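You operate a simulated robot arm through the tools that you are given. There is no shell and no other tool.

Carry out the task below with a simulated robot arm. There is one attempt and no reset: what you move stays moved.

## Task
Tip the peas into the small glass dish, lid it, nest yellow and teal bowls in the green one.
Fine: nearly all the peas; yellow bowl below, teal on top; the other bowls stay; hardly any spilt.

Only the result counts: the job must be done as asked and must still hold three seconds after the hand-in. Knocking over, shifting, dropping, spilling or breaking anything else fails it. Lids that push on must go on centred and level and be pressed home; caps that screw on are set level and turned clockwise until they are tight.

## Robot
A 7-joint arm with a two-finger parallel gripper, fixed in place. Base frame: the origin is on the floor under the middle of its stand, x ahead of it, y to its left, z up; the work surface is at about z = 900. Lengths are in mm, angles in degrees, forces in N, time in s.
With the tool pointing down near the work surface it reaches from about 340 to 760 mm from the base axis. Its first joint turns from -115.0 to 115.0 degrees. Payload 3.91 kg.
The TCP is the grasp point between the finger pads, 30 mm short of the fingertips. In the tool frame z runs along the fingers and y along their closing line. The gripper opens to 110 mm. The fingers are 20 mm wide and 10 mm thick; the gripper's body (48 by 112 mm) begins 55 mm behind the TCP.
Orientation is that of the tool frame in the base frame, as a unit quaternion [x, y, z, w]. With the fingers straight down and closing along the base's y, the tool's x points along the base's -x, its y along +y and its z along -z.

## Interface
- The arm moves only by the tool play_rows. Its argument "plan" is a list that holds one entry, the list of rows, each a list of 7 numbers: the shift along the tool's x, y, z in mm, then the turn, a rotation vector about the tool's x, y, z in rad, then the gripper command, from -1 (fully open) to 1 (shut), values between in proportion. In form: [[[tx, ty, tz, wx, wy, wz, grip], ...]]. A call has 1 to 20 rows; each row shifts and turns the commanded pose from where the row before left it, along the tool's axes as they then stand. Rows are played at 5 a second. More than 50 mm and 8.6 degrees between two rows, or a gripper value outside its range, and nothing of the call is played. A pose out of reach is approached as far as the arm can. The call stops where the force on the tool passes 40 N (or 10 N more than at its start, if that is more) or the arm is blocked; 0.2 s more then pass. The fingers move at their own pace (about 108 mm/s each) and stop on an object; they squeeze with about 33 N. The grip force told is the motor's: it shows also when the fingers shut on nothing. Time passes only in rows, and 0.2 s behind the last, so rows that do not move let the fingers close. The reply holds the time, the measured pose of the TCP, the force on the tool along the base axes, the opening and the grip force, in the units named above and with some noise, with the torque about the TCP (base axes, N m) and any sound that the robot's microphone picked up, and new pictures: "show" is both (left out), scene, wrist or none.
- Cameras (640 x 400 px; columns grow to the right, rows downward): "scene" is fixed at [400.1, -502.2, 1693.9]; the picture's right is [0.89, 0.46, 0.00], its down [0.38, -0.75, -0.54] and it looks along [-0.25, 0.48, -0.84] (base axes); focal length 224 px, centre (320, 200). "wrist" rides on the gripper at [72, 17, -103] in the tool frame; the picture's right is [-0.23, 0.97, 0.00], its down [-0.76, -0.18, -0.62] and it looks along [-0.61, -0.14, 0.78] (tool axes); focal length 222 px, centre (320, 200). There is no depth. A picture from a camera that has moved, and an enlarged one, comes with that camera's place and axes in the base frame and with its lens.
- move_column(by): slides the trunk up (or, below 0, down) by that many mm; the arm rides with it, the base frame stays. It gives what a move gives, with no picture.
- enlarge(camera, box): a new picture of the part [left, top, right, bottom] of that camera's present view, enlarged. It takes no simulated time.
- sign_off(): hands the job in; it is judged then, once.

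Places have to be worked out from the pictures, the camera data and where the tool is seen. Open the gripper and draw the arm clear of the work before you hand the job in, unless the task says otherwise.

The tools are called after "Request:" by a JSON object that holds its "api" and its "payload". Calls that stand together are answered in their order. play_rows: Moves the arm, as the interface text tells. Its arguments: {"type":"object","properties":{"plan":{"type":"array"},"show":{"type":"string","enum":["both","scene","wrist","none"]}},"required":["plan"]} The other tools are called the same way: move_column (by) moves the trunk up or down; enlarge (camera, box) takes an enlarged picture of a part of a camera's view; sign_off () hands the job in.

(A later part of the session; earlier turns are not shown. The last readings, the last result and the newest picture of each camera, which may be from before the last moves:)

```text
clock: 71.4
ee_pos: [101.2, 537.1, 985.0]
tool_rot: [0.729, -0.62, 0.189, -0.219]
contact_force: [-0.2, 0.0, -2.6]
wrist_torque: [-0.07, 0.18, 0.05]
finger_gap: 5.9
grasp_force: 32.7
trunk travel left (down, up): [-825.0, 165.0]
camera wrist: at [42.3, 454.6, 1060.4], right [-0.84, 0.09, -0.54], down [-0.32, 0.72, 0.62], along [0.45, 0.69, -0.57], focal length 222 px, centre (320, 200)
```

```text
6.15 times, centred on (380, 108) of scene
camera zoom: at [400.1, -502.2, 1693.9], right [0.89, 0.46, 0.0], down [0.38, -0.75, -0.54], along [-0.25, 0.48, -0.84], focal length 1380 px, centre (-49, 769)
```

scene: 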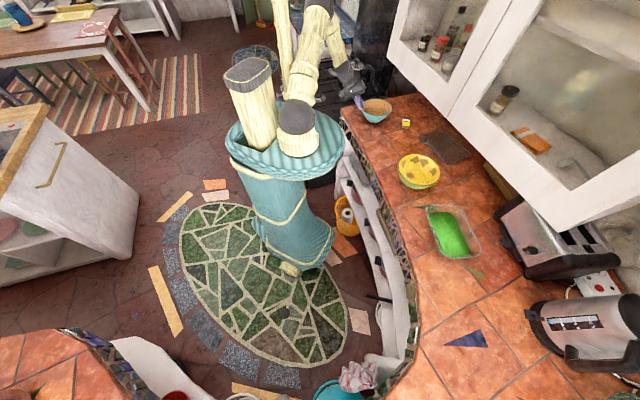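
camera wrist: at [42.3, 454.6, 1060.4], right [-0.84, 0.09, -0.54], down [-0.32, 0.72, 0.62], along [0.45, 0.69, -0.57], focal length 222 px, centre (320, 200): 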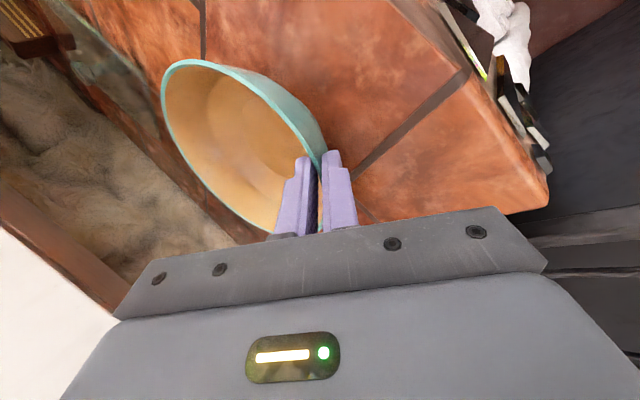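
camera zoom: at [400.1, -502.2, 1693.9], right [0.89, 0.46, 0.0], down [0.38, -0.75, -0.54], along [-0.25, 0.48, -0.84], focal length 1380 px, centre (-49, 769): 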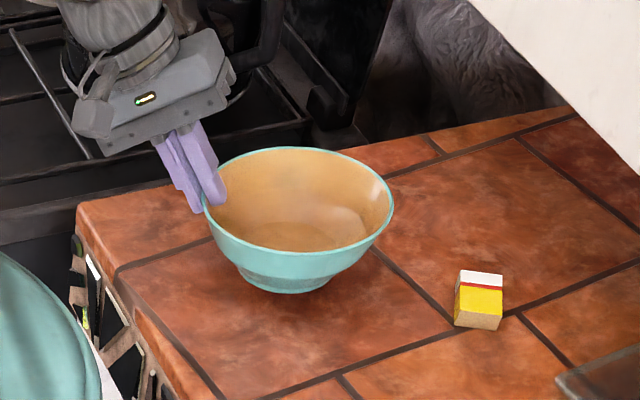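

Teal hangs free and level. The nested yellow rim now triangulates to z≈972, centre ≈(486, 241). I lift teal 90 mm, swing it round and pull it in to hover over the nest.

Request:
{"api": "play_rows", "payload": {"plan": [[[0, -16.6, -24.9, 0, 0, 0, 1], [0, -16.6, -24.9, 0, 0, 0, 1], [0, -16.6, -24.9, 0, 0, 0, 1], [13.05, -27.26, 18.2, -0.0003, 0.0358, 0.0537, 1], [13.05, -27.26, 18.2, -0.0003, 0.0358, 0.0537, 1], [13.05, -27.26, 18.2, -0.0003, 0.0358, 0.0537, 1], [13.05, -27.26, 18.2, -0.0003, 0.0358, 0.0537, 1], [13.05, -27.26, 18.2, -0.0003, 0.0358, 0.0537, 1], [13.05, -27.26, 18.2, -0.0003, 0.0358, 0.0537, 1], [13.05, -27.26, 18.2, -0.0003, 0.0358, 0.0537, 1], [13.05, -27.26, 18.2, -0.0003, 0.0358, 0.0537, 1], [13.05, -27.26, 18.2, -0.0003, 0.0358, 0.0537, 1], [13.05, -27.26, 18.2, -0.0003, 0.0358, 0.0537, 1], [13.05, -27.26, 18.2, -0.0003, 0.0358, 0.0537, 1], [13.05, -27.26, 18.2, -0.0003, 0.0358, 0.0537, 1], [18.8, 5.7, -3.7, 0, 0, 0, 1], [18.8, 5.7, -3.7, 0, 0, 0, 1], [0, 0, 0, 0, 0, 0, 1]]], "show": "both"}}

Request:
{"api": "enlarge", "payload": {"camera": "scene", "box": [370, 130, 470, 195]}}

Request:
{"api": "enlarge", "payload": {"camera": "wrist", "box": [120, 0, 440, 200]}}

```text
clock: 75.2
ee_pos: [414.0, 292.4, 1073.8]
tool_rot: [-0.442, 0.85, -0.256, 0.131]
contact_force: [0.3, -0.4, -3.2]
wrist_torque: [0.11, 0.17, 0.0]
finger_gap: 5.5
grasp_force: 32.8
trunk travel left (down, up): [-825.0, 165.0]
camera wrist: at [313.8, 272.8, 1150.2], right [-0.54, 0.65, -0.54], down [0.28, 0.74, 0.62], along [0.8, 0.18, -0.58], focal length 222 px, centre (320, 200)
```

scene: 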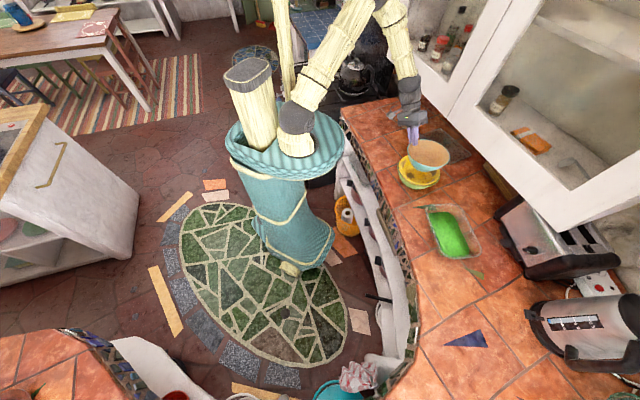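
wrist: 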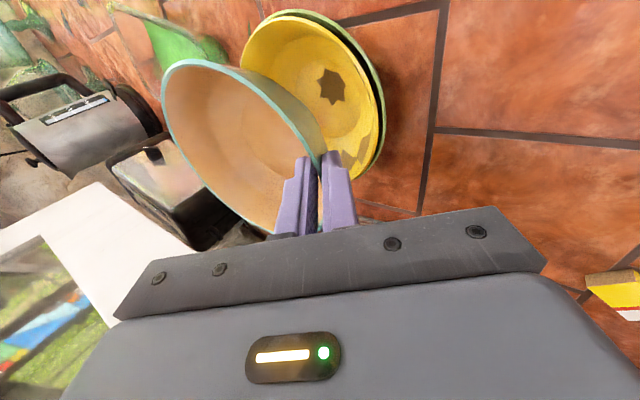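

```text
6.15 times, centred on (420, 162) of scene
camera zoom: at [400.1, -502.2, 1693.9], right [0.89, 0.46, 0.0], down [0.38, -0.75, -0.54], along [-0.25, 0.48, -0.84], focal length 1380 px, centre (-295, 431)
```

zoom: 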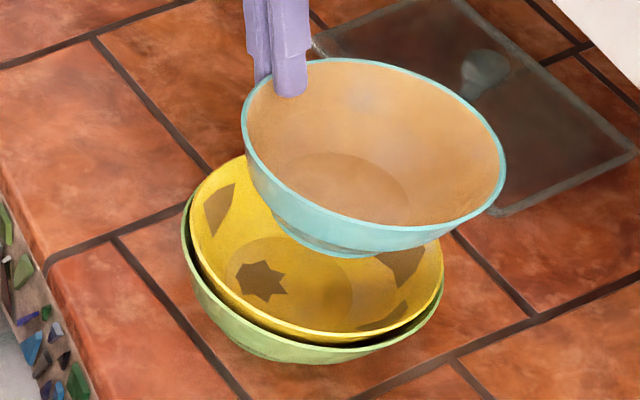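

```text
2.00 times, centred on (280, 100) of wrist
camera zoom: at [313.8, 272.8, 1150.2], right [-0.54, 0.65, -0.54], down [0.28, 0.74, 0.62], along [0.8, 0.18, -0.58], focal length 444 px, centre (400, 400)
```

zoom: 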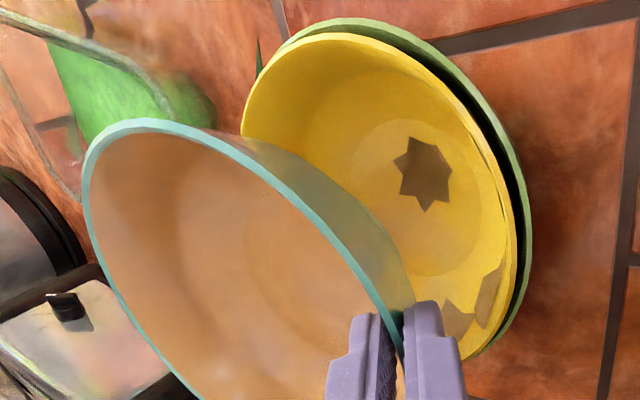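

Teal is over the nest but its far side sits about 3° high in the grip. I level it and lower 45 mm for a closer comparison.

Request:
{"api": "play_rows", "payload": {"plan": [[[0, 0, 0, -0.05, 0, 0, 1], [0, 7.6, 12.9, 0, 0, 0, 1], [0, 7.6, 12.9, 0, 0, 0, 1], [0, 7.6, 12.9, 0, 0, 0, 1], [0, 0, 0, 0, 0, 0, 1]]], "show": "both"}}

Request:
{"api": "enlarge", "payload": {"camera": "scene", "box": [370, 130, 470, 195]}}

Request:
{"api": "enlarge", "payload": {"camera": "wrist", "box": [120, 0, 440, 200]}}

```text
clock: 76.4
ee_pos: [415.6, 290.0, 1029.4]
tool_rot: [-0.445, 0.856, -0.235, 0.12]
contact_force: [-0.8, -0.3, -2.0]
wrist_torque: [0.08, 0.18, -0.02]
finger_gap: 5.6
grasp_force: 33.1
trunk travel left (down, up): [-825.0, 165.0]
camera wrist: at [317.5, 269.6, 1108.4], right [-0.56, 0.67, -0.5], down [0.3, 0.72, 0.62], along [0.77, 0.2, -0.6], focal length 222 px, centre (320, 200)
```

scene: 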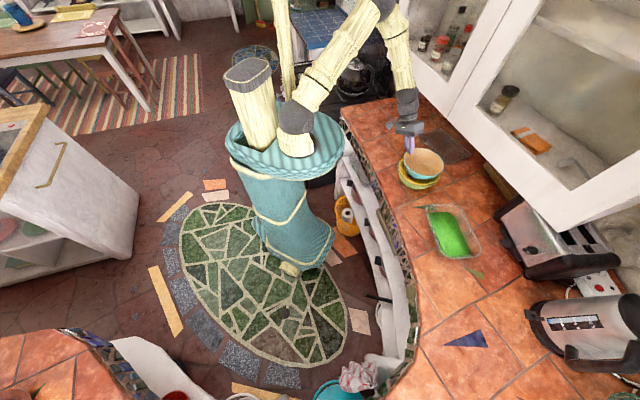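
wrist: 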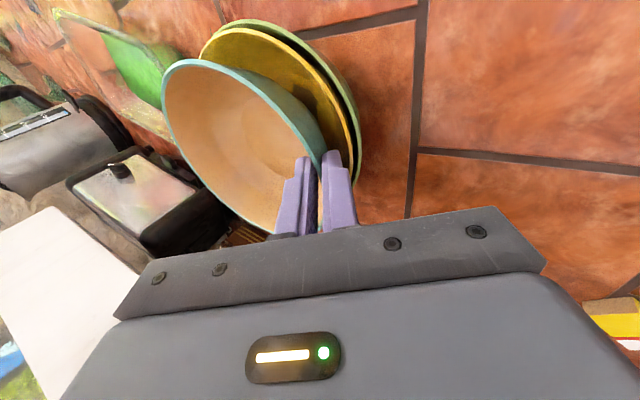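

```text
6.15 times, centred on (420, 162) of scene
camera zoom: at [400.1, -502.2, 1693.9], right [0.89, 0.46, 0.0], down [0.38, -0.75, -0.54], along [-0.25, 0.48, -0.84], focal length 1380 px, centre (-295, 431)
```

zoom: 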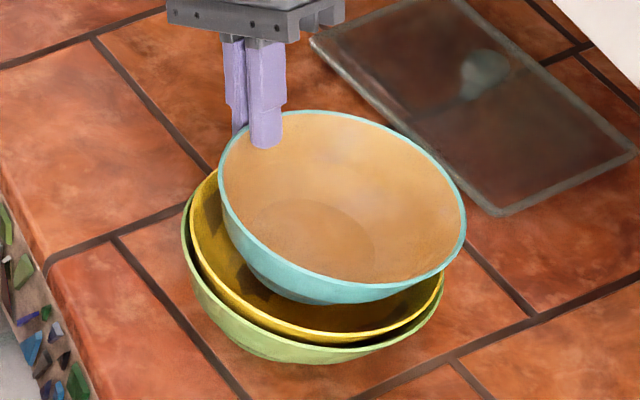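

```text
2.00 times, centred on (280, 100) of wrist
camera zoom: at [317.5, 269.6, 1108.4], right [-0.56, 0.67, -0.5], down [0.3, 0.72, 0.62], along [0.77, 0.2, -0.6], focal length 444 px, centre (400, 400)
```

zoom: 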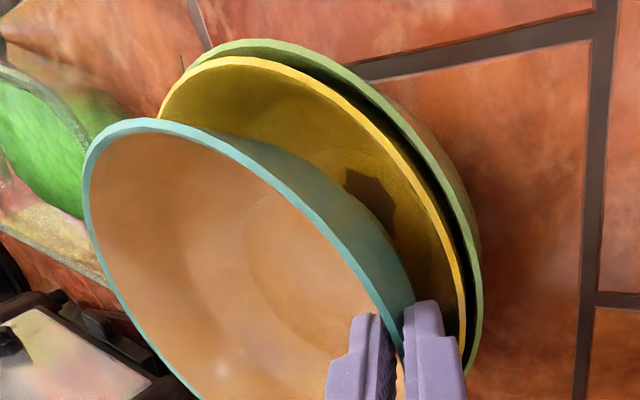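

Teal's centre, (486, 242–245), matches the nest. I lower another 22 mm with the far side 2° down.

Request:
{"api": "play_rows", "payload": {"plan": [[[0, 0, 0, -0.03, 0, 0, 1], [0, 3.5, 6.4, 0, 0, 0, 1], [0, 3.5, 6.4, 0, 0, 0, 1], [0, 3.2, 5.8, 0, 0, 0, 1], [0, 0, 0, 0, 0, 0, 1]]], "show": "both"}}

Request:
{"api": "enlarge", "payload": {"camera": "scene", "box": [385, 145, 455, 195]}}

Request:
{"api": "enlarge", "payload": {"camera": "wrist", "box": [120, 0, 440, 200]}}

```text
clock: 77.6
ee_pos: [414.2, 291.7, 1009.3]
tool_rot: [-0.447, 0.859, -0.222, 0.115]
contact_force: [-1.5, 1.0, 11.2]
wrist_torque: [0.13, 0.01, -0.06]
finger_gap: 5.5
grasp_force: 33.1
trunk travel left (down, up): [-825.0, 165.0]
camera wrist: at [318.9, 268.5, 1090.0], right [-0.57, 0.68, -0.47], down [0.32, 0.71, 0.63], along [0.76, 0.21, -0.62], focal length 222 px, centre (320, 200)
```

scene: 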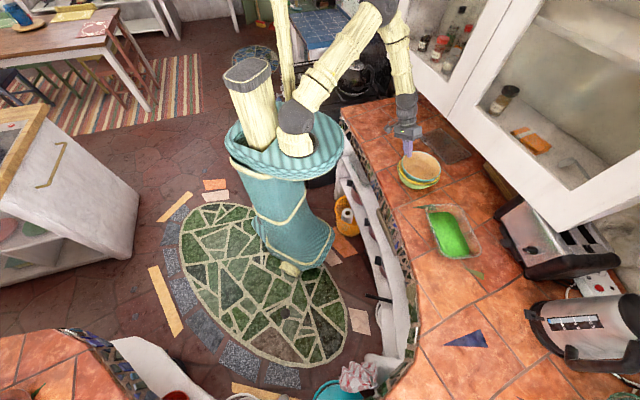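
wrist: 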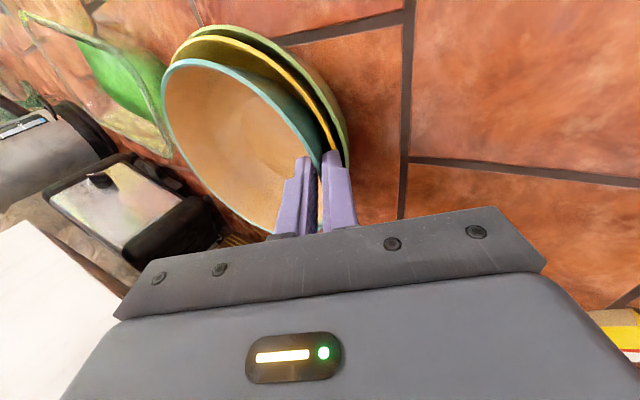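

```text
8.00 times, centred on (420, 170) of scene
camera zoom: at [400.1, -502.2, 1693.9], right [0.89, 0.46, 0.0], down [0.38, -0.75, -0.54], along [-0.25, 0.48, -0.84], focal length 1794 px, centre (-480, 440)
```

zoom: 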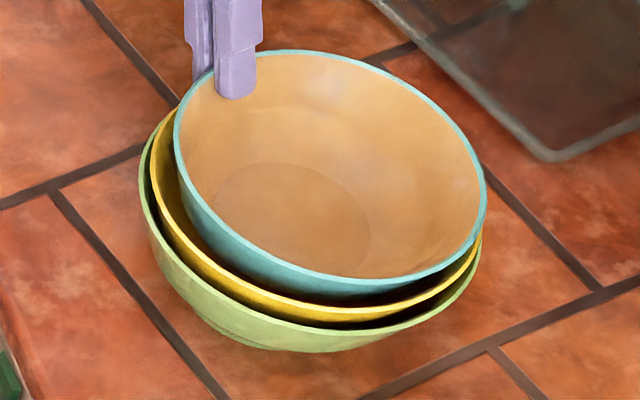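

```text
2.00 times, centred on (280, 100) of wrist
camera zoom: at [318.9, 268.5, 1090.0], right [-0.57, 0.68, -0.47], down [0.32, 0.71, 0.63], along [0.76, 0.21, -0.62], focal length 444 px, centre (400, 400)
```

zoom: 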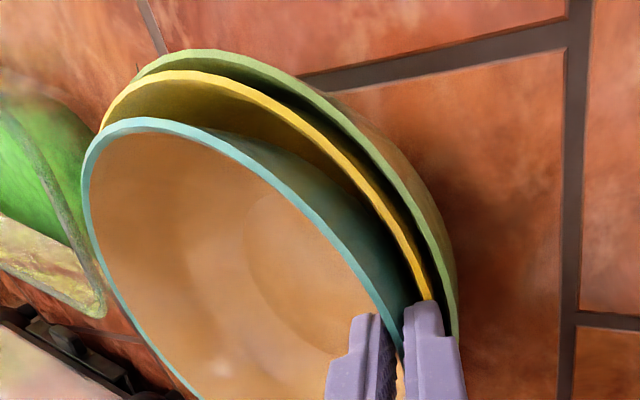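

Contact of 13 N lies right at the outer fingertip: it is touching yellow's rim, so teal hangs ~12 mm above its seat. I lift 2 mm to clear the rim, open just enough to let teal slide down, and then withdraw along the fingers.

Request:
{"api": "play_rows", "payload": {"plan": [[[0, -1.0, -1.8, 0, 0, 0, 1], [0, 0, 0, 0, 0, 0, 1], [0, 0, 0, 0, 0, 0, 0.8], [0, 0, 0, 0, 0, 0, 0.8], [0, 0, -4, 0, 0, 0, 0.75], [0, 0, -6, 0, 0, 0, 0.75], [0, 0, -10, 0, 0, 0, 0.7], [0, 0, -15, 0, 0, 0, 0.5], [0, 0, -15, 0, 0, 0, 0.3], [0, 0, 0, 0, 0, 0, 0.3]]], "show": "both"}}

Request:
{"api": "enlarge", "payload": {"camera": "scene", "box": [385, 145, 455, 195]}}

Request:
{"api": "enlarge", "payload": {"camera": "wrist", "box": [120, 0, 440, 200]}}

```text
clock: 79.8
ee_pos: [395.8, 304.7, 1052.0]
tool_rot: [-0.447, 0.859, -0.221, 0.113]
contact_force: [-0.5, 0.2, -0.1]
wrist_torque: [0.0, -0.01, -0.02]
finger_gap: 38.6
grasp_force: 0.0
trunk travel left (down, up): [-825.0, 165.0]
camera wrist: at [299.8, 282.2, 1134.8], right [-0.57, 0.67, -0.47], down [0.32, 0.71, 0.63], along [0.76, 0.21, -0.62], focal length 222 px, centre (320, 200)
```

scene: 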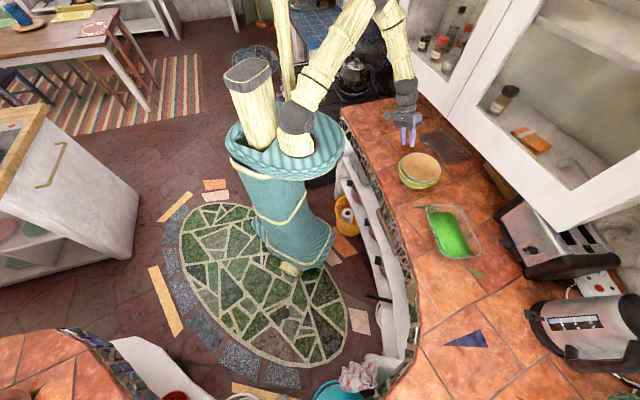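
wrist: 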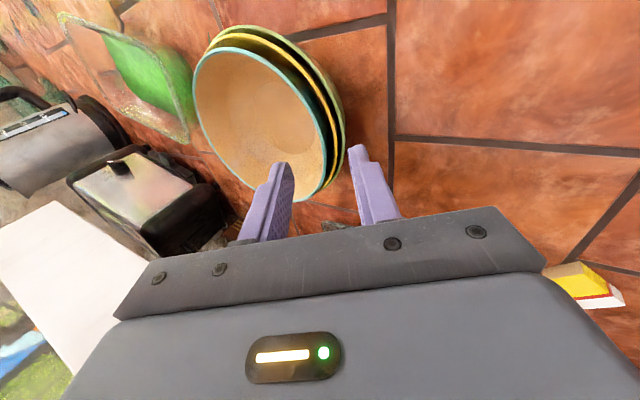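

```text
8.00 times, centred on (420, 170) of scene
camera zoom: at [400.1, -502.2, 1693.9], right [0.89, 0.46, 0.0], down [0.38, -0.75, -0.54], along [-0.25, 0.48, -0.84], focal length 1794 px, centre (-480, 440)
```

zoom: 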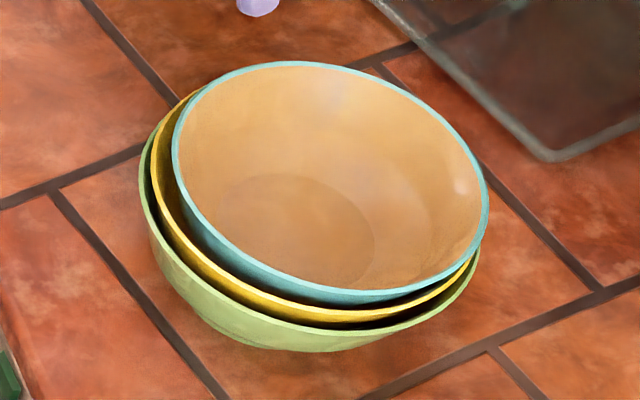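

```text
2.00 times, centred on (280, 100) of wrist
camera zoom: at [299.8, 282.2, 1134.8], right [-0.57, 0.67, -0.47], down [0.32, 0.71, 0.63], along [0.76, 0.21, -0.62], focal length 444 px, centre (400, 400)
```

zoom: 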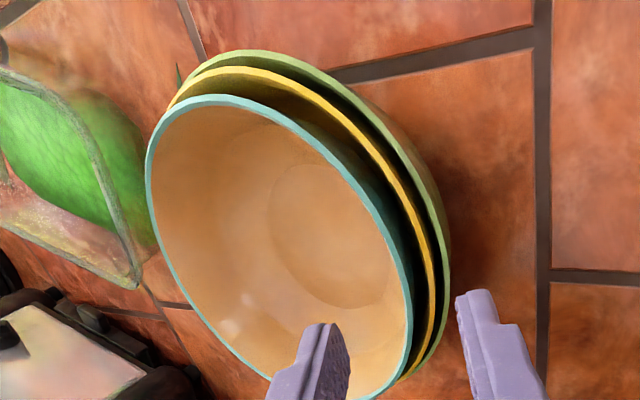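

All three bowls are nested concentrically, teal on top. Now the lid: I raise the hand 100 mm, level it, and turn it into a 50° forward-tilted attitude (azimuth 45°) that can reach under the cabinet.

Request:
{"api": "play_rows", "payload": {"plan": [[[0, -16, -29.2, 0, 0, 0, 0.0], [0, -16, -29.2, 0, 0, 0, 0.0], [0, -16, -29.2, 0, 0, 0, 0.0], [0, 0, 0, -0.121, 0, 0, 0.0], [0, 0, 0, -0.121, 0, 0, 0.0], [0, 0, 0, -0.121, 0, 0, 0.0], [0, 0, 0, -0.121, 0, 0, 0.0], [0, 0, 0, 0, 0, 0.0873, 0.0], [0, 0, 0, 0, 0, 0.0873, 0.0], [0, 0, 0, 0, -0.1455, 0, 0.0], [0, 0, 0, 0, -0.1455, 0, 0.0], [0, 0, 0, 0, -0.1455, 0, 0.0], [0, 0, 0, 0, -0.1455, 0, 0.0], [0, 0, 0, 0, -0.1455, 0, 0.0], [0, 0, 0, 0, -0.1455, 0, 0.0], [0, 0, 0, 0, 0, 0, 0.0]]], "show": "both"}}

```text
clock: 83.2
ee_pos: [394.8, 303.9, 1152.9]
tool_rot: [-0.35, 0.836, 0.154, 0.394]
contact_force: [-0.5, -0.1, 0.2]
wrist_torque: [0.02, 0.0, -0.01]
finger_gap: 54.9
grasp_force: 0.0
trunk travel left (down, up): [-825.0, 165.0]
camera wrist: at [292.7, 227.5, 1162.9], right [-0.59, 0.79, 0.15], down [0.12, -0.1, 0.99], along [0.8, 0.6, -0.03], focal length 222 px, centre (320, 200)
```

scene: 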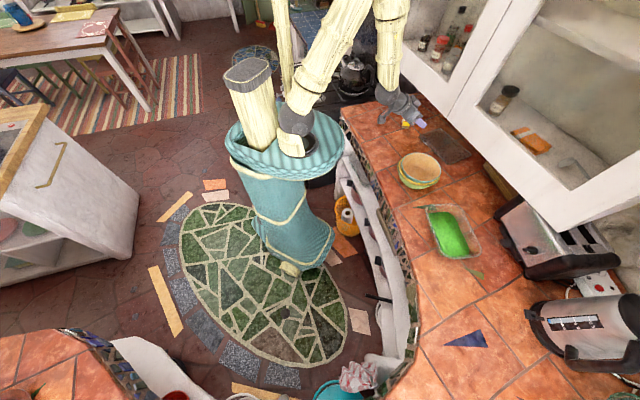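
wrist: 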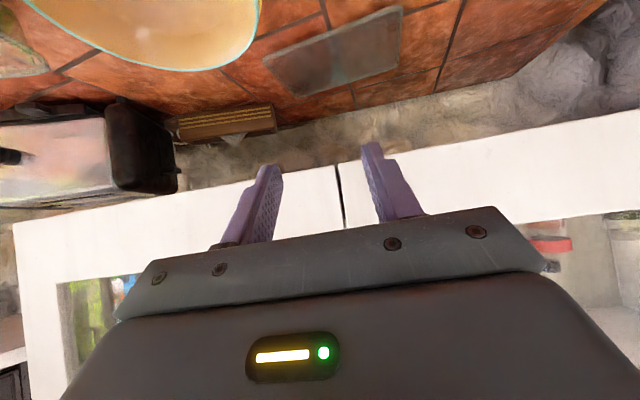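

The hand is tilted 50° at azimuth 44°. I move along it to a pre-approach point about 120 mm short of the knob.

Request:
{"api": "play_rows", "payload": {"plan": [[[-1.3, 6.5, 43.7, 0, 0, 0, 0.0], [-1.3, 6.5, 43.7, 0, 0, 0, 0.0], [-1.3, 6.5, 43.7, 0, 0, 0, 0.0], [-1.3, 6.5, 43.7, 0, 0, 0, 0.0], [-1.3, 6.5, 43.7, 0, 0, 0, 0.0], [0, 0, 0, 0, 0, 0, 0.0]]], "show": "both"}}

Request:
{"api": "enlarge", "payload": {"camera": "wrist", "box": [200, 60, 440, 210]}}

Request:
{"api": "enlarge", "payload": {"camera": "scene", "box": [380, 80, 500, 180]}}

```text
clock: 84.6
ee_pos: [495.6, 446.8, 1016.7]
tool_rot: [-0.351, 0.835, 0.154, 0.395]
contact_force: [0.8, -0.6, -0.5]
wrist_torque: [-0.04, 0.04, 0.0]
finger_gap: 55.0
grasp_force: 0.0
trunk travel left (down, up): [-825.0, 165.0]
camera wrist: at [393.2, 369.9, 1026.9], right [-0.59, 0.79, 0.15], down [0.12, -0.1, 0.99], along [0.8, 0.6, -0.03], focal length 222 px, centre (320, 200)
```

scene: 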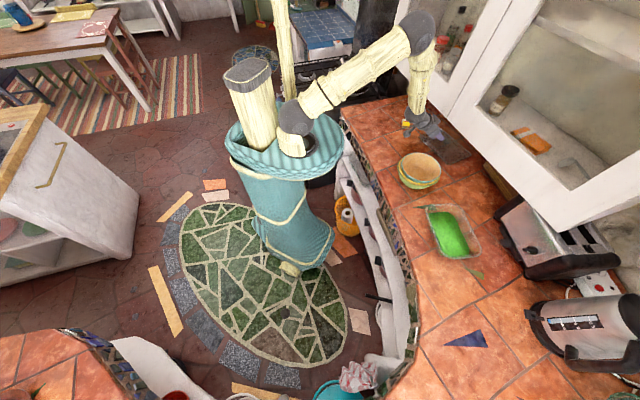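
wrist: 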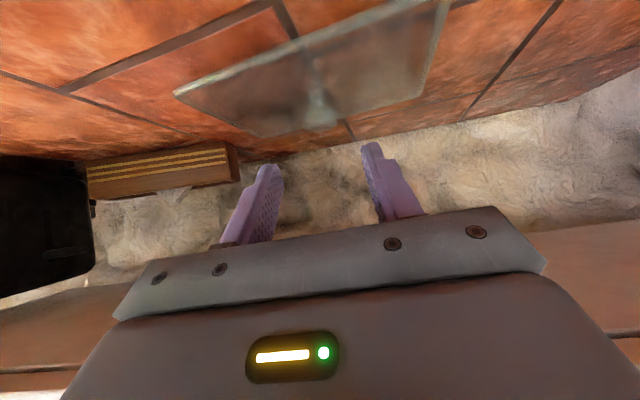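

```text
2.67 times, centred on (320, 135) of wrist
camera zoom: at [393.2, 369.9, 1026.9], right [-0.59, 0.79, 0.15], down [0.12, -0.1, 0.99], along [0.8, 0.6, -0.03], focal length 592 px, centre (320, 373)
```

zoom: 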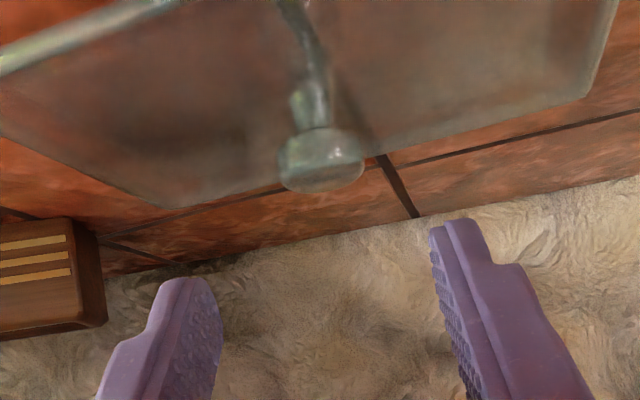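

```text
4.00 times, centred on (440, 130) of scene
camera zoom: at [400.1, -502.2, 1693.9], right [0.89, 0.46, 0.0], down [0.38, -0.75, -0.54], along [-0.25, 0.48, -0.84], focal length 897 px, centre (-160, 480)
```

zoom: 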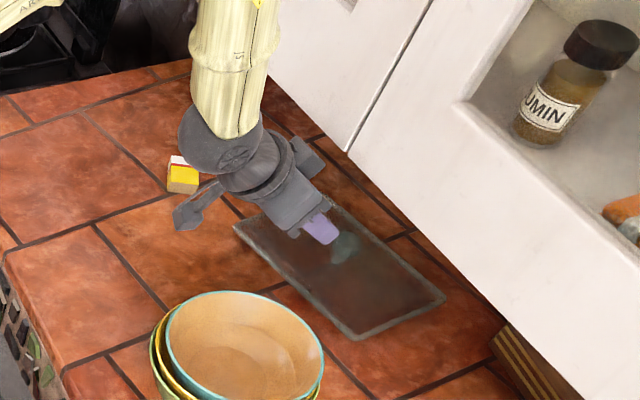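

The knob is a mushroom: head Ø≈34 mm centred at about (569.5, 518.5), z≈934–942. The jaws are aligned with it; I advance halfway, keeping an eye on the cabinet clearance.

Request:
{"api": "play_rows", "payload": {"plan": [[[-1.5, 0, 20, 0, 0, 0, 0.0], [-1.5, 0, 20, 0, 0, 0, 0.0], [-1.5, 0, 20, 0, 0, 0, 0.0], [-1.3, 0, 15, 0, 0, 0, 0.0], [0, 0, 0, 0, 0, 0, 0.0]]], "show": "both"}}

Request:
{"api": "enlarge", "payload": {"camera": "wrist", "box": [200, 60, 440, 210]}}

Request:
{"api": "enlarge", "payload": {"camera": "scene", "box": [380, 20, 520, 160]}}

```text
clock: 85.8
ee_pos: [540.0, 490.8, 972.7]
tool_rot: [-0.351, 0.836, 0.153, 0.393]
contact_force: [0.2, 0.0, -0.5]
wrist_torque: [-0.01, 0.02, 0.04]
finger_gap: 55.0
grasp_force: 0.1
trunk travel left (down, up): [-825.0, 165.0]
camera wrist: at [437.4, 413.3, 982.6], right [-0.59, 0.79, 0.15], down [0.12, -0.1, 0.99], along [0.8, 0.6, -0.03], focal length 222 px, centre (320, 200)
```

scene: 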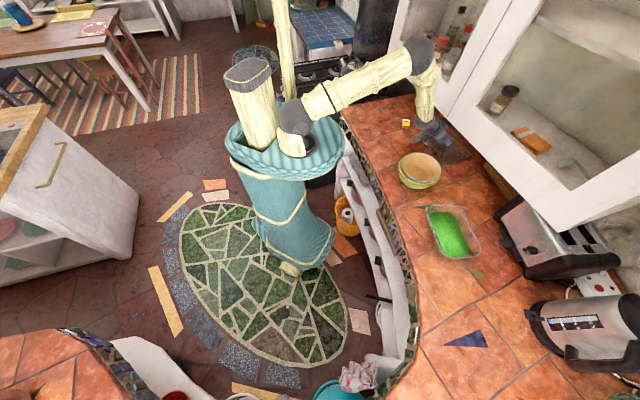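
wrist: 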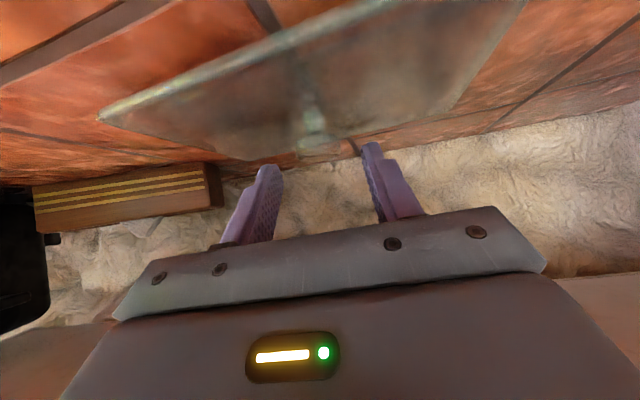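

```text
2.67 times, centred on (320, 135) of wrist
camera zoom: at [437.4, 413.3, 982.6], right [-0.59, 0.79, 0.15], down [0.12, -0.1, 0.99], along [0.8, 0.6, -0.03], focal length 592 px, centre (320, 373)
```

zoom: 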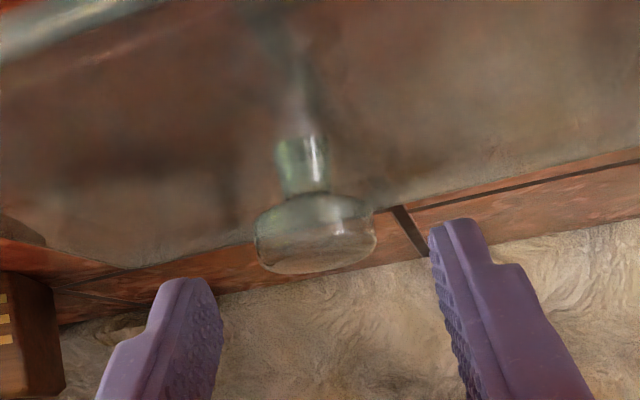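

```text
2.86 times, centred on (450, 90) of scene
camera zoom: at [400.1, -502.2, 1693.9], right [0.89, 0.46, 0.0], down [0.38, -0.75, -0.54], along [-0.25, 0.48, -0.84], focal length 641 px, centre (-51, 514)
```

zoom: 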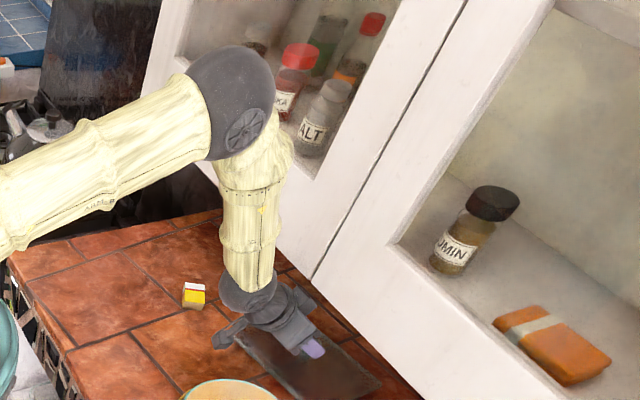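

The knob re-measures at (569.5, 519, 937), centred between the jaws, and the arm is well clear of the cabinet. I advance the last 41 mm.

Request:
{"api": "play_rows", "payload": {"plan": [[[0.2, -0.2, 15, 0, 0, 0, 0.0], [0.2, -0.2, 14, 0, 0, 0, 0.0], [0.2, -0.2, 12, 0, 0, 0, 0.0], [0, 0, 0, 0, 0, 0, 0.0]]], "show": "both"}}

Request:
{"api": "enlarge", "payload": {"camera": "wrist", "box": [200, 80, 440, 230]}}

Request:
{"api": "enlarge", "payload": {"camera": "scene", "box": [390, 90, 490, 180]}}

```text
clock: 86.8
ee_pos: [562.7, 510.3, 946.4]
tool_rot: [-0.35, 0.836, 0.153, 0.394]
contact_force: [-0.9, 0.1, 0.1]
wrist_torque: [-0.04, 0.0, 0.0]
finger_gap: 55.1
grasp_force: 0.0
trunk travel left (down, up): [-825.0, 165.0]
camera wrist: at [460.6, 433.9, 956.3], right [-0.59, 0.79, 0.15], down [0.12, -0.1, 0.99], along [0.8, 0.6, -0.03], focal length 222 px, centre (320, 200)
```

scene: 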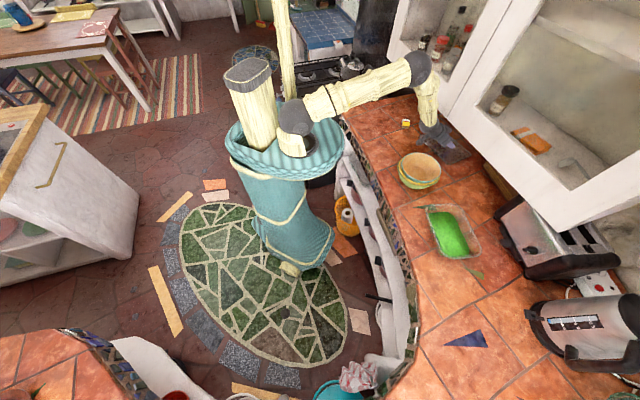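
wrist: 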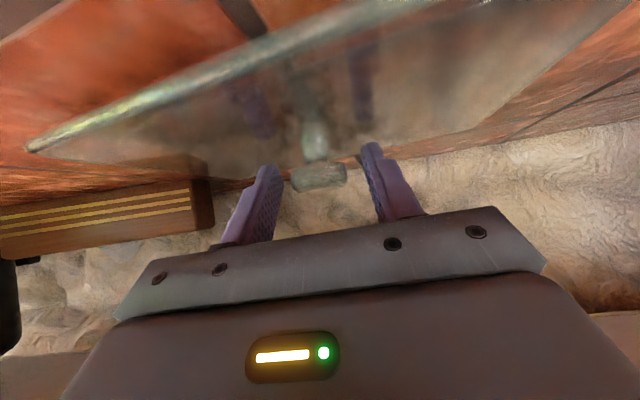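

```text
2.67 times, centred on (320, 155) of wrist
camera zoom: at [460.6, 433.9, 956.3], right [-0.59, 0.79, 0.15], down [0.12, -0.1, 0.99], along [0.8, 0.6, -0.03], focal length 592 px, centre (320, 320)
```

zoom: 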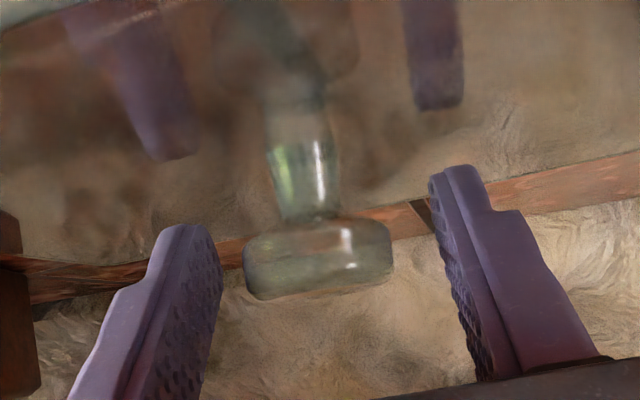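

```text
4.44 times, centred on (440, 135) of scene
camera zoom: at [400.1, -502.2, 1693.9], right [0.89, 0.46, 0.0], down [0.38, -0.75, -0.54], along [-0.25, 0.48, -0.84], focal length 996 px, centre (-213, 489)
```

zoom: 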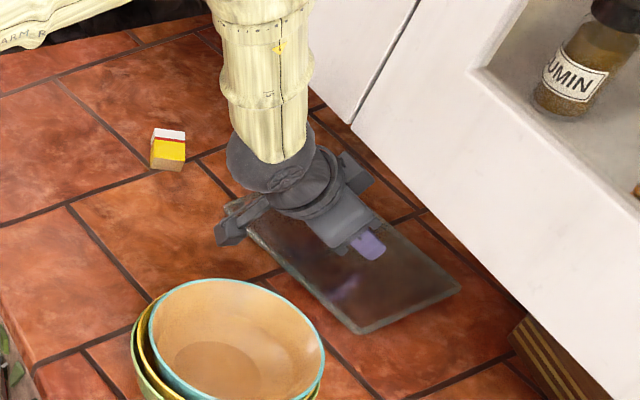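

The knob head sits between the pads. I close the gripper on it.

Request:
{"api": "play_rows", "payload": {"plan": [[[0, 0, 0, 0, 0, 0, 0.25], [0, 0, 0, 0, 0, 0, 0.5], [0, 0, 0, 0, 0, 0, 1], [0, 0, 0, 0, 0, 0, 1], [0, 0, 0, 0, 0, 0, 1]]], "show": "wrist"}}

Request:
{"api": "enlarge", "payload": {"camera": "wrist", "box": [200, 80, 440, 230]}}

```text
clock: 88.0
ee_pos: [563.5, 509.9, 946.8]
tool_rot: [-0.35, 0.836, 0.153, 0.395]
contact_force: [0.5, 1.2, -0.6]
wrist_torque: [0.2, 0.18, -0.09]
finger_gap: 33.2
grasp_force: 32.9
trunk travel left (down, up): [-825.0, 165.0]
camera wrist: at [460.7, 433.9, 956.3], right [-0.59, 0.79, 0.15], down [0.12, -0.1, 0.99], along [0.8, 0.6, -0.03], focal length 222 px, centre (320, 200)
```

wrist: 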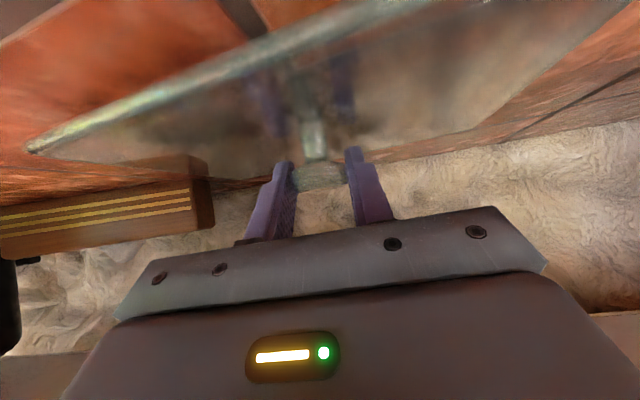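

```text
2.67 times, centred on (320, 155) of wrist
camera zoom: at [460.7, 433.9, 956.3], right [-0.59, 0.79, 0.15], down [0.12, -0.1, 0.99], along [0.8, 0.6, -0.03], focal length 592 px, centre (320, 320)
```

zoom: 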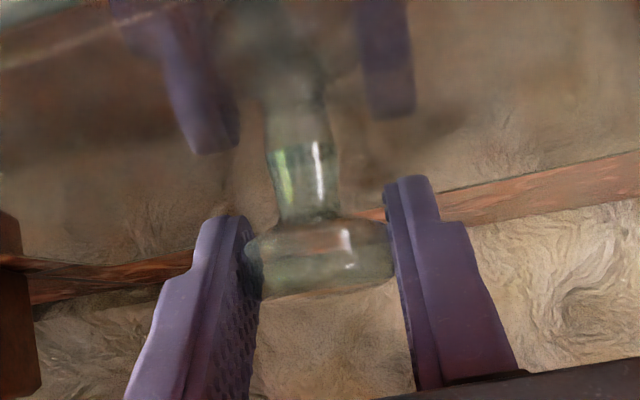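

Gripped (gap 33 mm). I lift 8 mm straight up and check that the lid comes level.

Request:
{"api": "play_rows", "payload": {"plan": [[[-1.5, 0, -1.3, 0, 0, 0, 1], [-1.5, 0, -1.3, 0, 0, 0, 1], [-1.5, 0, -1.3, 0, 0, 0, 1], [-1.6, -0.15, -1.3, 0, 0, 0, 1], [0, 0, 0, 0, 0, 0, 1]]], "show": "both"}}

Request:
{"api": "enlarge", "payload": {"camera": "scene", "box": [390, 100, 490, 180]}}

Request:
{"api": "enlarge", "payload": {"camera": "wrist", "box": [0, 0, 640, 230]}}

```text
clock: 89.2
ee_pos: [563.2, 510.9, 954.1]
tool_rot: [-0.351, 0.835, 0.154, 0.394]
contact_force: [-0.2, 0.2, -3.1]
wrist_torque: [-0.02, 0.02, -0.02]
finger_gap: 33.2
grasp_force: 32.7
trunk travel left (down, up): [-825.0, 165.0]
camera wrist: at [460.5, 434.1, 964.5], right [-0.59, 0.79, 0.15], down [0.12, -0.1, 0.99], along [0.8, 0.6, -0.04], focal length 222 px, centre (320, 200)
```

scene: 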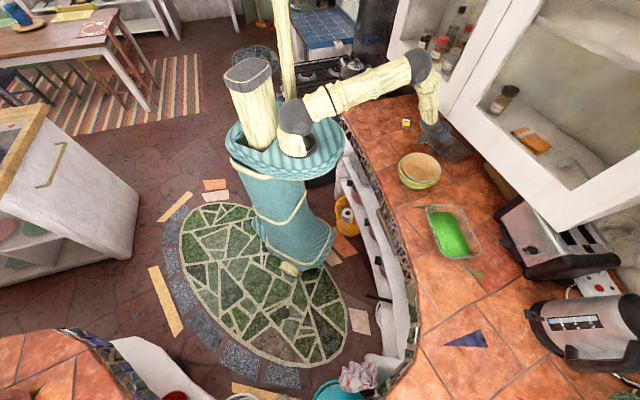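
wrist: 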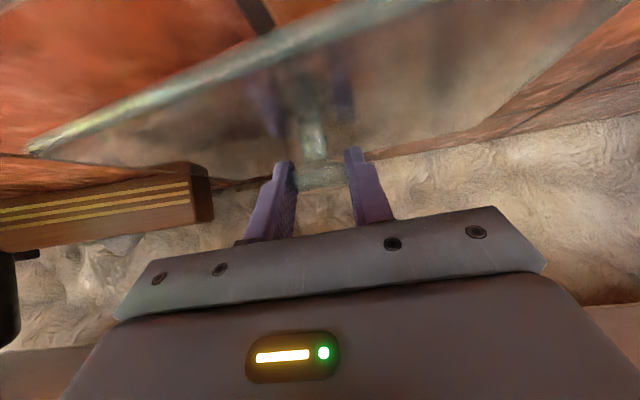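

```text
5.00 times, centred on (440, 140) of scene
camera zoom: at [400.1, -502.2, 1693.9], right [0.89, 0.46, 0.0], down [0.38, -0.75, -0.54], along [-0.25, 0.48, -0.84], focal length 1121 px, centre (-280, 500)
```

zoom: 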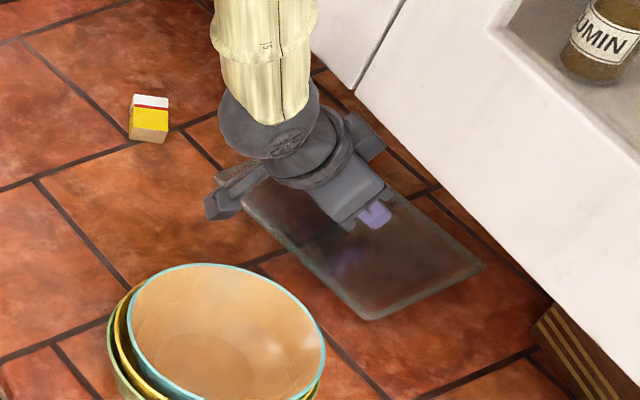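

```text
1.00 times, centred on (320, 115) of wrist (not enlarged: the box is as wide or as high as the picture)
camera zoom: at [460.5, 434.1, 964.5], right [-0.59, 0.79, 0.15], down [0.12, -0.1, 0.99], along [0.8, 0.6, -0.04], focal length 222 px, centre (320, 285)
```

zoom: 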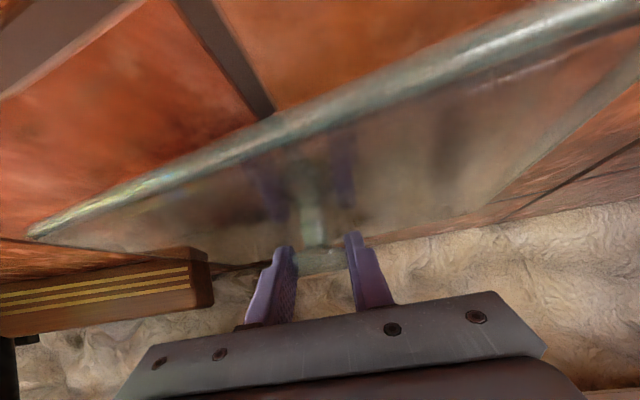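

The lid hangs level from the knob (3.1 N, no torque). I draw it out from under the cabinet: first 70 mm nearly horizontally, then back and up.

Request:
{"api": "play_rows", "payload": {"plan": [[[6.2, 0.15, -10, 0, 0, 0, 1], [12.4, 0.3, -20, 0, 0, 0, 1], [12.4, 0.3, -20, 0, 0, 0, 1], [6.3, 0.2, -10, 0, 0, 0, 1], [-11.5, -0.3, -29.2, 0, 0, 0, 1], [-11.5, -0.3, -29.2, 0, 0, 0, 1], [-11.5, -0.3, -29.2, 0, 0, 0, 1], [-11.5, -0.3, -29.2, 0, 0, 0, 1], [0, 0, 0, 0, 0, 0, 1]]], "show": "both"}}

Request:
{"api": "enlarge", "payload": {"camera": "scene", "box": [370, 80, 510, 180]}}

```text
clock: 91.2
ee_pos: [469.0, 421.6, 1075.0]
tool_rot: [-0.351, 0.835, 0.154, 0.394]
contact_force: [-0.4, -0.1, -3.9]
wrist_torque: [-0.04, -0.02, 0.04]
finger_gap: 33.0
grasp_force: 32.9
trunk travel left (down, up): [-825.0, 165.0]
camera wrist: at [367.2, 344.1, 1085.0], right [-0.59, 0.8, 0.15], down [0.12, -0.1, 0.99], along [0.8, 0.6, -0.04], focal length 222 px, centre (320, 200)
```

scene: 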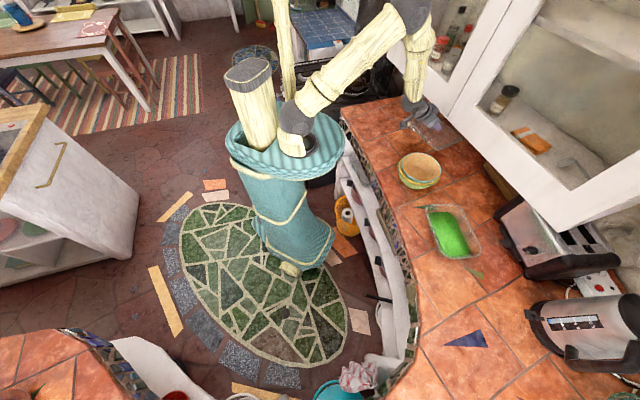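
wrist: 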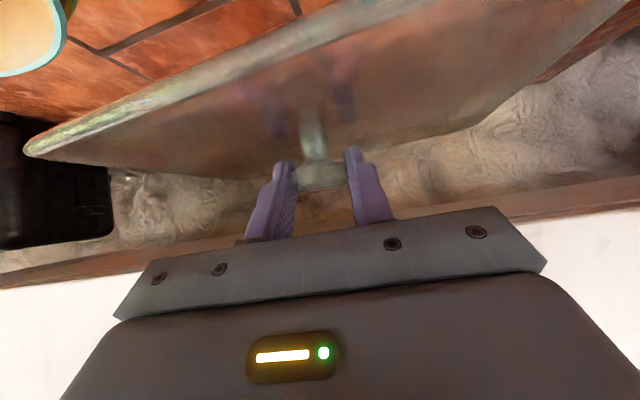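

```text
4.00 times, centred on (440, 130) of scene
camera zoom: at [400.1, -502.2, 1693.9], right [0.89, 0.46, 0.0], down [0.38, -0.75, -0.54], along [-0.25, 0.48, -0.84], focal length 897 px, centre (-160, 480)
```

zoom: 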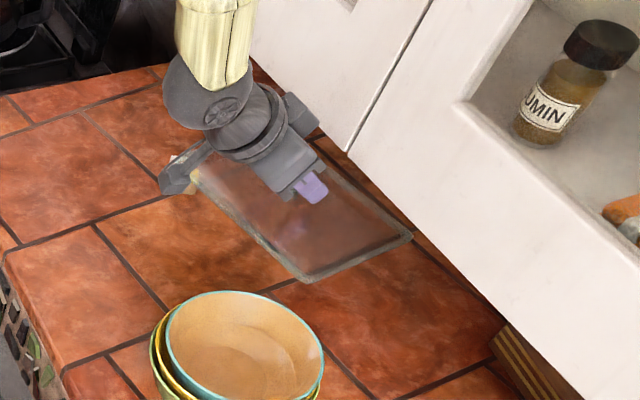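

The lid is out and level. I swing it 21° about the base axis (aligning it with the dish) and carry it over the dish.

Request:
{"api": "play_rows", "payload": {"plan": [[[2.68, -38.92, -2.09, 0.0475, 0.0011, 0.0398, 1], [2.68, -38.92, -2.09, 0.0475, 0.0011, 0.0398, 1], [2.68, -38.92, -2.09, 0.0475, 0.0011, 0.0398, 1], [2.68, -38.92, -2.09, 0.0475, 0.0011, 0.0398, 1], [2.68, -38.92, -2.09, 0.0475, 0.0011, 0.0398, 1], [2.68, -38.92, -2.09, 0.0475, 0.0011, 0.0398, 1], [2.4, -40.5, -1.7, 0, 0, 0, 1], [2.4, -40.5, -1.7, 0, 0, 0, 1], [2.4, -40.5, -1.7, 0, 0, 0, 1], [2.4, -40.5, -1.7, 0, 0, 0, 1], [2.4, -40.5, -1.7, 0, 0, 0, 1], [0, 0, 0, 0, 0, 0, 1]]], "show": "both"}}

Request:
{"api": "enlarge", "payload": {"camera": "scene", "box": [400, 160, 520, 270]}}

Request:
{"api": "enlarge", "payload": {"camera": "wrist", "box": [0, 0, 400, 200]}}

```text
clock: 93.8
ee_pos: [656.8, 31.6, 1075.0]
tool_rot: [-0.191, 0.886, 0.078, 0.415]
contact_force: [0.0, -0.2, -3.4]
wrist_torque: [0.0, 0.02, -0.02]
finger_gap: 32.7
grasp_force: 33.2
trunk travel left (down, up): [-825.0, 165.0]
camera wrist: at [533.5, -3.7, 1085.3], right [-0.26, 0.95, 0.15], down [0.07, -0.14, 0.99], along [0.96, 0.27, -0.03], focal length 222 px, centre (320, 200)
```

scene: 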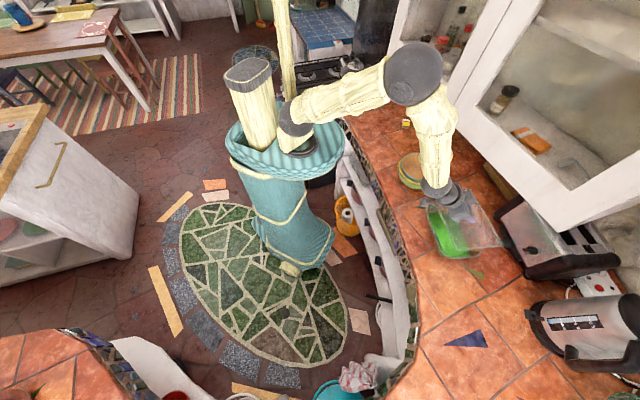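
wrist: 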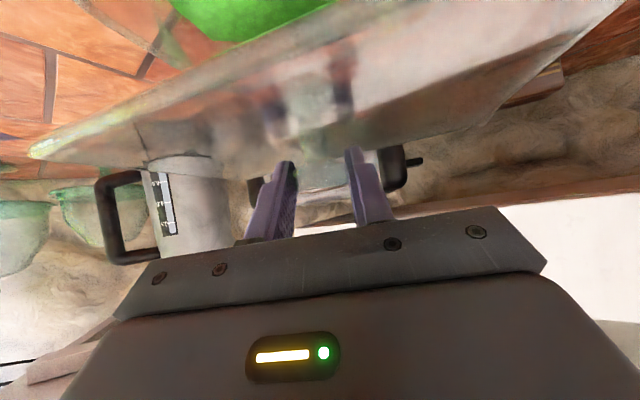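

```text
3.64 times, centred on (460, 215) of scene
camera zoom: at [400.1, -502.2, 1693.9], right [0.89, 0.46, 0.0], down [0.38, -0.75, -0.54], along [-0.25, 0.48, -0.84], focal length 815 px, centre (-189, 146)
```

zoom: 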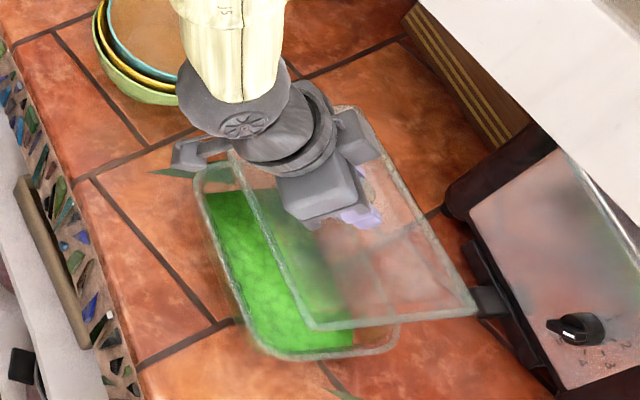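

```text
1.60 times, centred on (200, 100) of wrist
camera zoom: at [533.5, -3.7, 1085.3], right [-0.26, 0.95, 0.15], down [0.07, -0.14, 0.99], along [0.96, 0.27, -0.03], focal length 355 px, centre (512, 360)
```

zoom: 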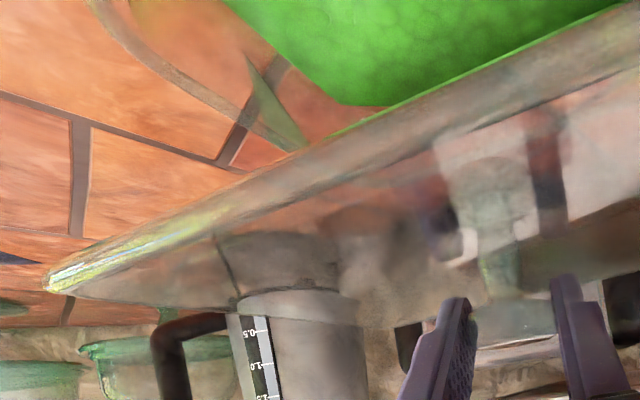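

The lid is parallel to the dish (−57.9° both) and within ~2–3 mm of its centre. I lower 60 mm and compare edges again at closer range.

Request:
{"api": "play_rows", "payload": {"plan": [[[15.3, 0.4, 12.9, 0, 0, 0, 1], [15.3, 0.4, 12.9, 0, 0, 0, 1], [15.3, 0.4, 12.9, 0, 0, 0, 1], [0, 0, 0, 0, 0, 0, 1]]], "show": "both"}}

Request:
{"api": "enlarge", "payload": {"camera": "scene", "box": [415, 180, 505, 270]}}

Request:
{"api": "enlarge", "payload": {"camera": "wrist", "box": [0, 0, 400, 200]}}

Request:
{"api": "enlarge", "payload": {"camera": "wrist", "box": [300, 0, 640, 200]}}

```text
clock: 94.8
ee_pos: [657.1, 30.0, 1015.1]
tool_rot: [-0.19, 0.886, 0.078, 0.417]
contact_force: [-0.4, -0.4, -2.5]
wrist_torque: [-0.01, 0.02, -0.01]
finger_gap: 32.9
grasp_force: 33.0
trunk travel left (down, up): [-825.0, 165.0]
camera wrist: at [534.3, -4.9, 1025.3], right [-0.26, 0.95, 0.15], down [0.07, -0.14, 0.99], along [0.96, 0.27, -0.03], focal length 222 px, centre (320, 200)
```

scene: 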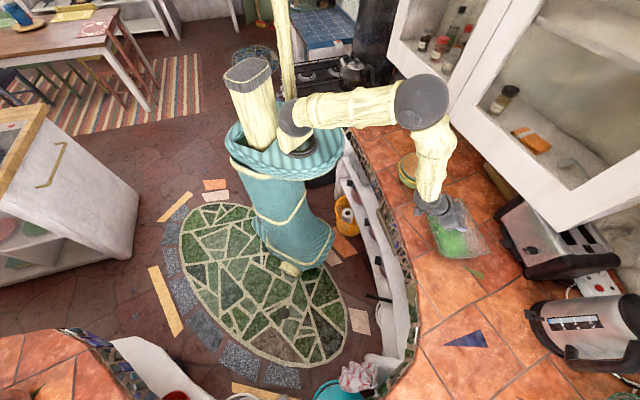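
wrist: 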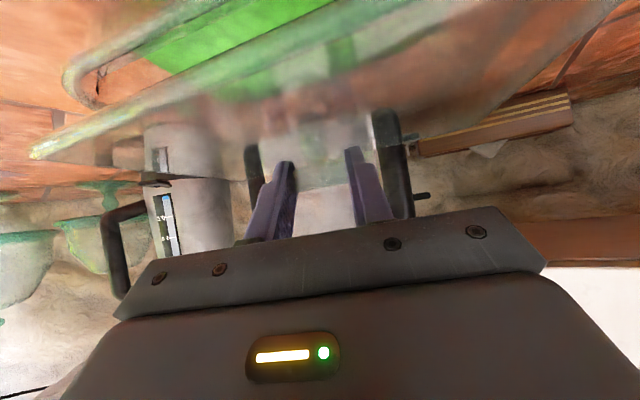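

```text
4.44 times, centred on (460, 225) of scene
camera zoom: at [400.1, -502.2, 1693.9], right [0.89, 0.46, 0.0], down [0.38, -0.75, -0.54], along [-0.25, 0.48, -0.84], focal length 996 px, centre (-302, 89)
```

zoom: 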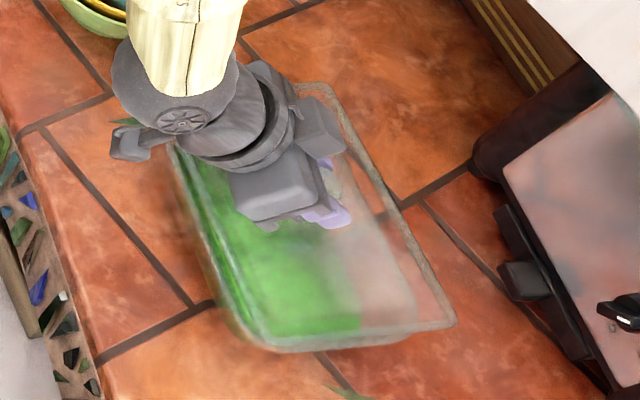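

```text
1.60 times, centred on (200, 100) of wrist
camera zoom: at [534.3, -4.9, 1025.3], right [-0.26, 0.95, 0.15], down [0.07, -0.14, 0.99], along [0.96, 0.27, -0.03], focal length 355 px, centre (512, 360)
```

zoom: 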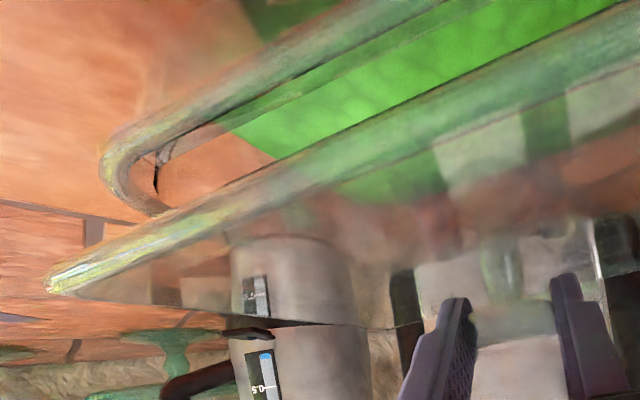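

```text
1.88 times, centred on (470, 100) of wrist
camera zoom: at [534.3, -4.9, 1025.3], right [-0.26, 0.95, 0.15], down [0.07, -0.14, 0.99], along [0.96, 0.27, -0.03], focal length 418 px, centre (38, 388)
```

zoom: 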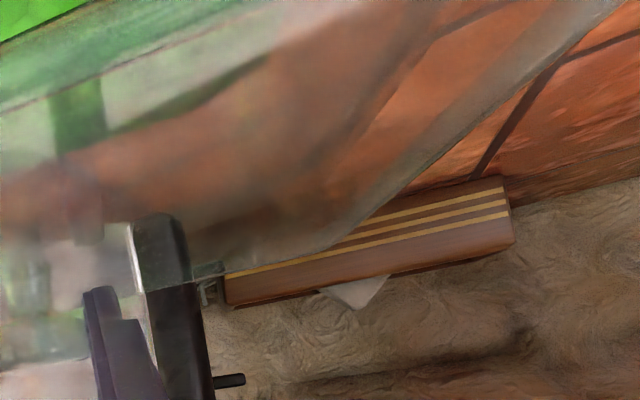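

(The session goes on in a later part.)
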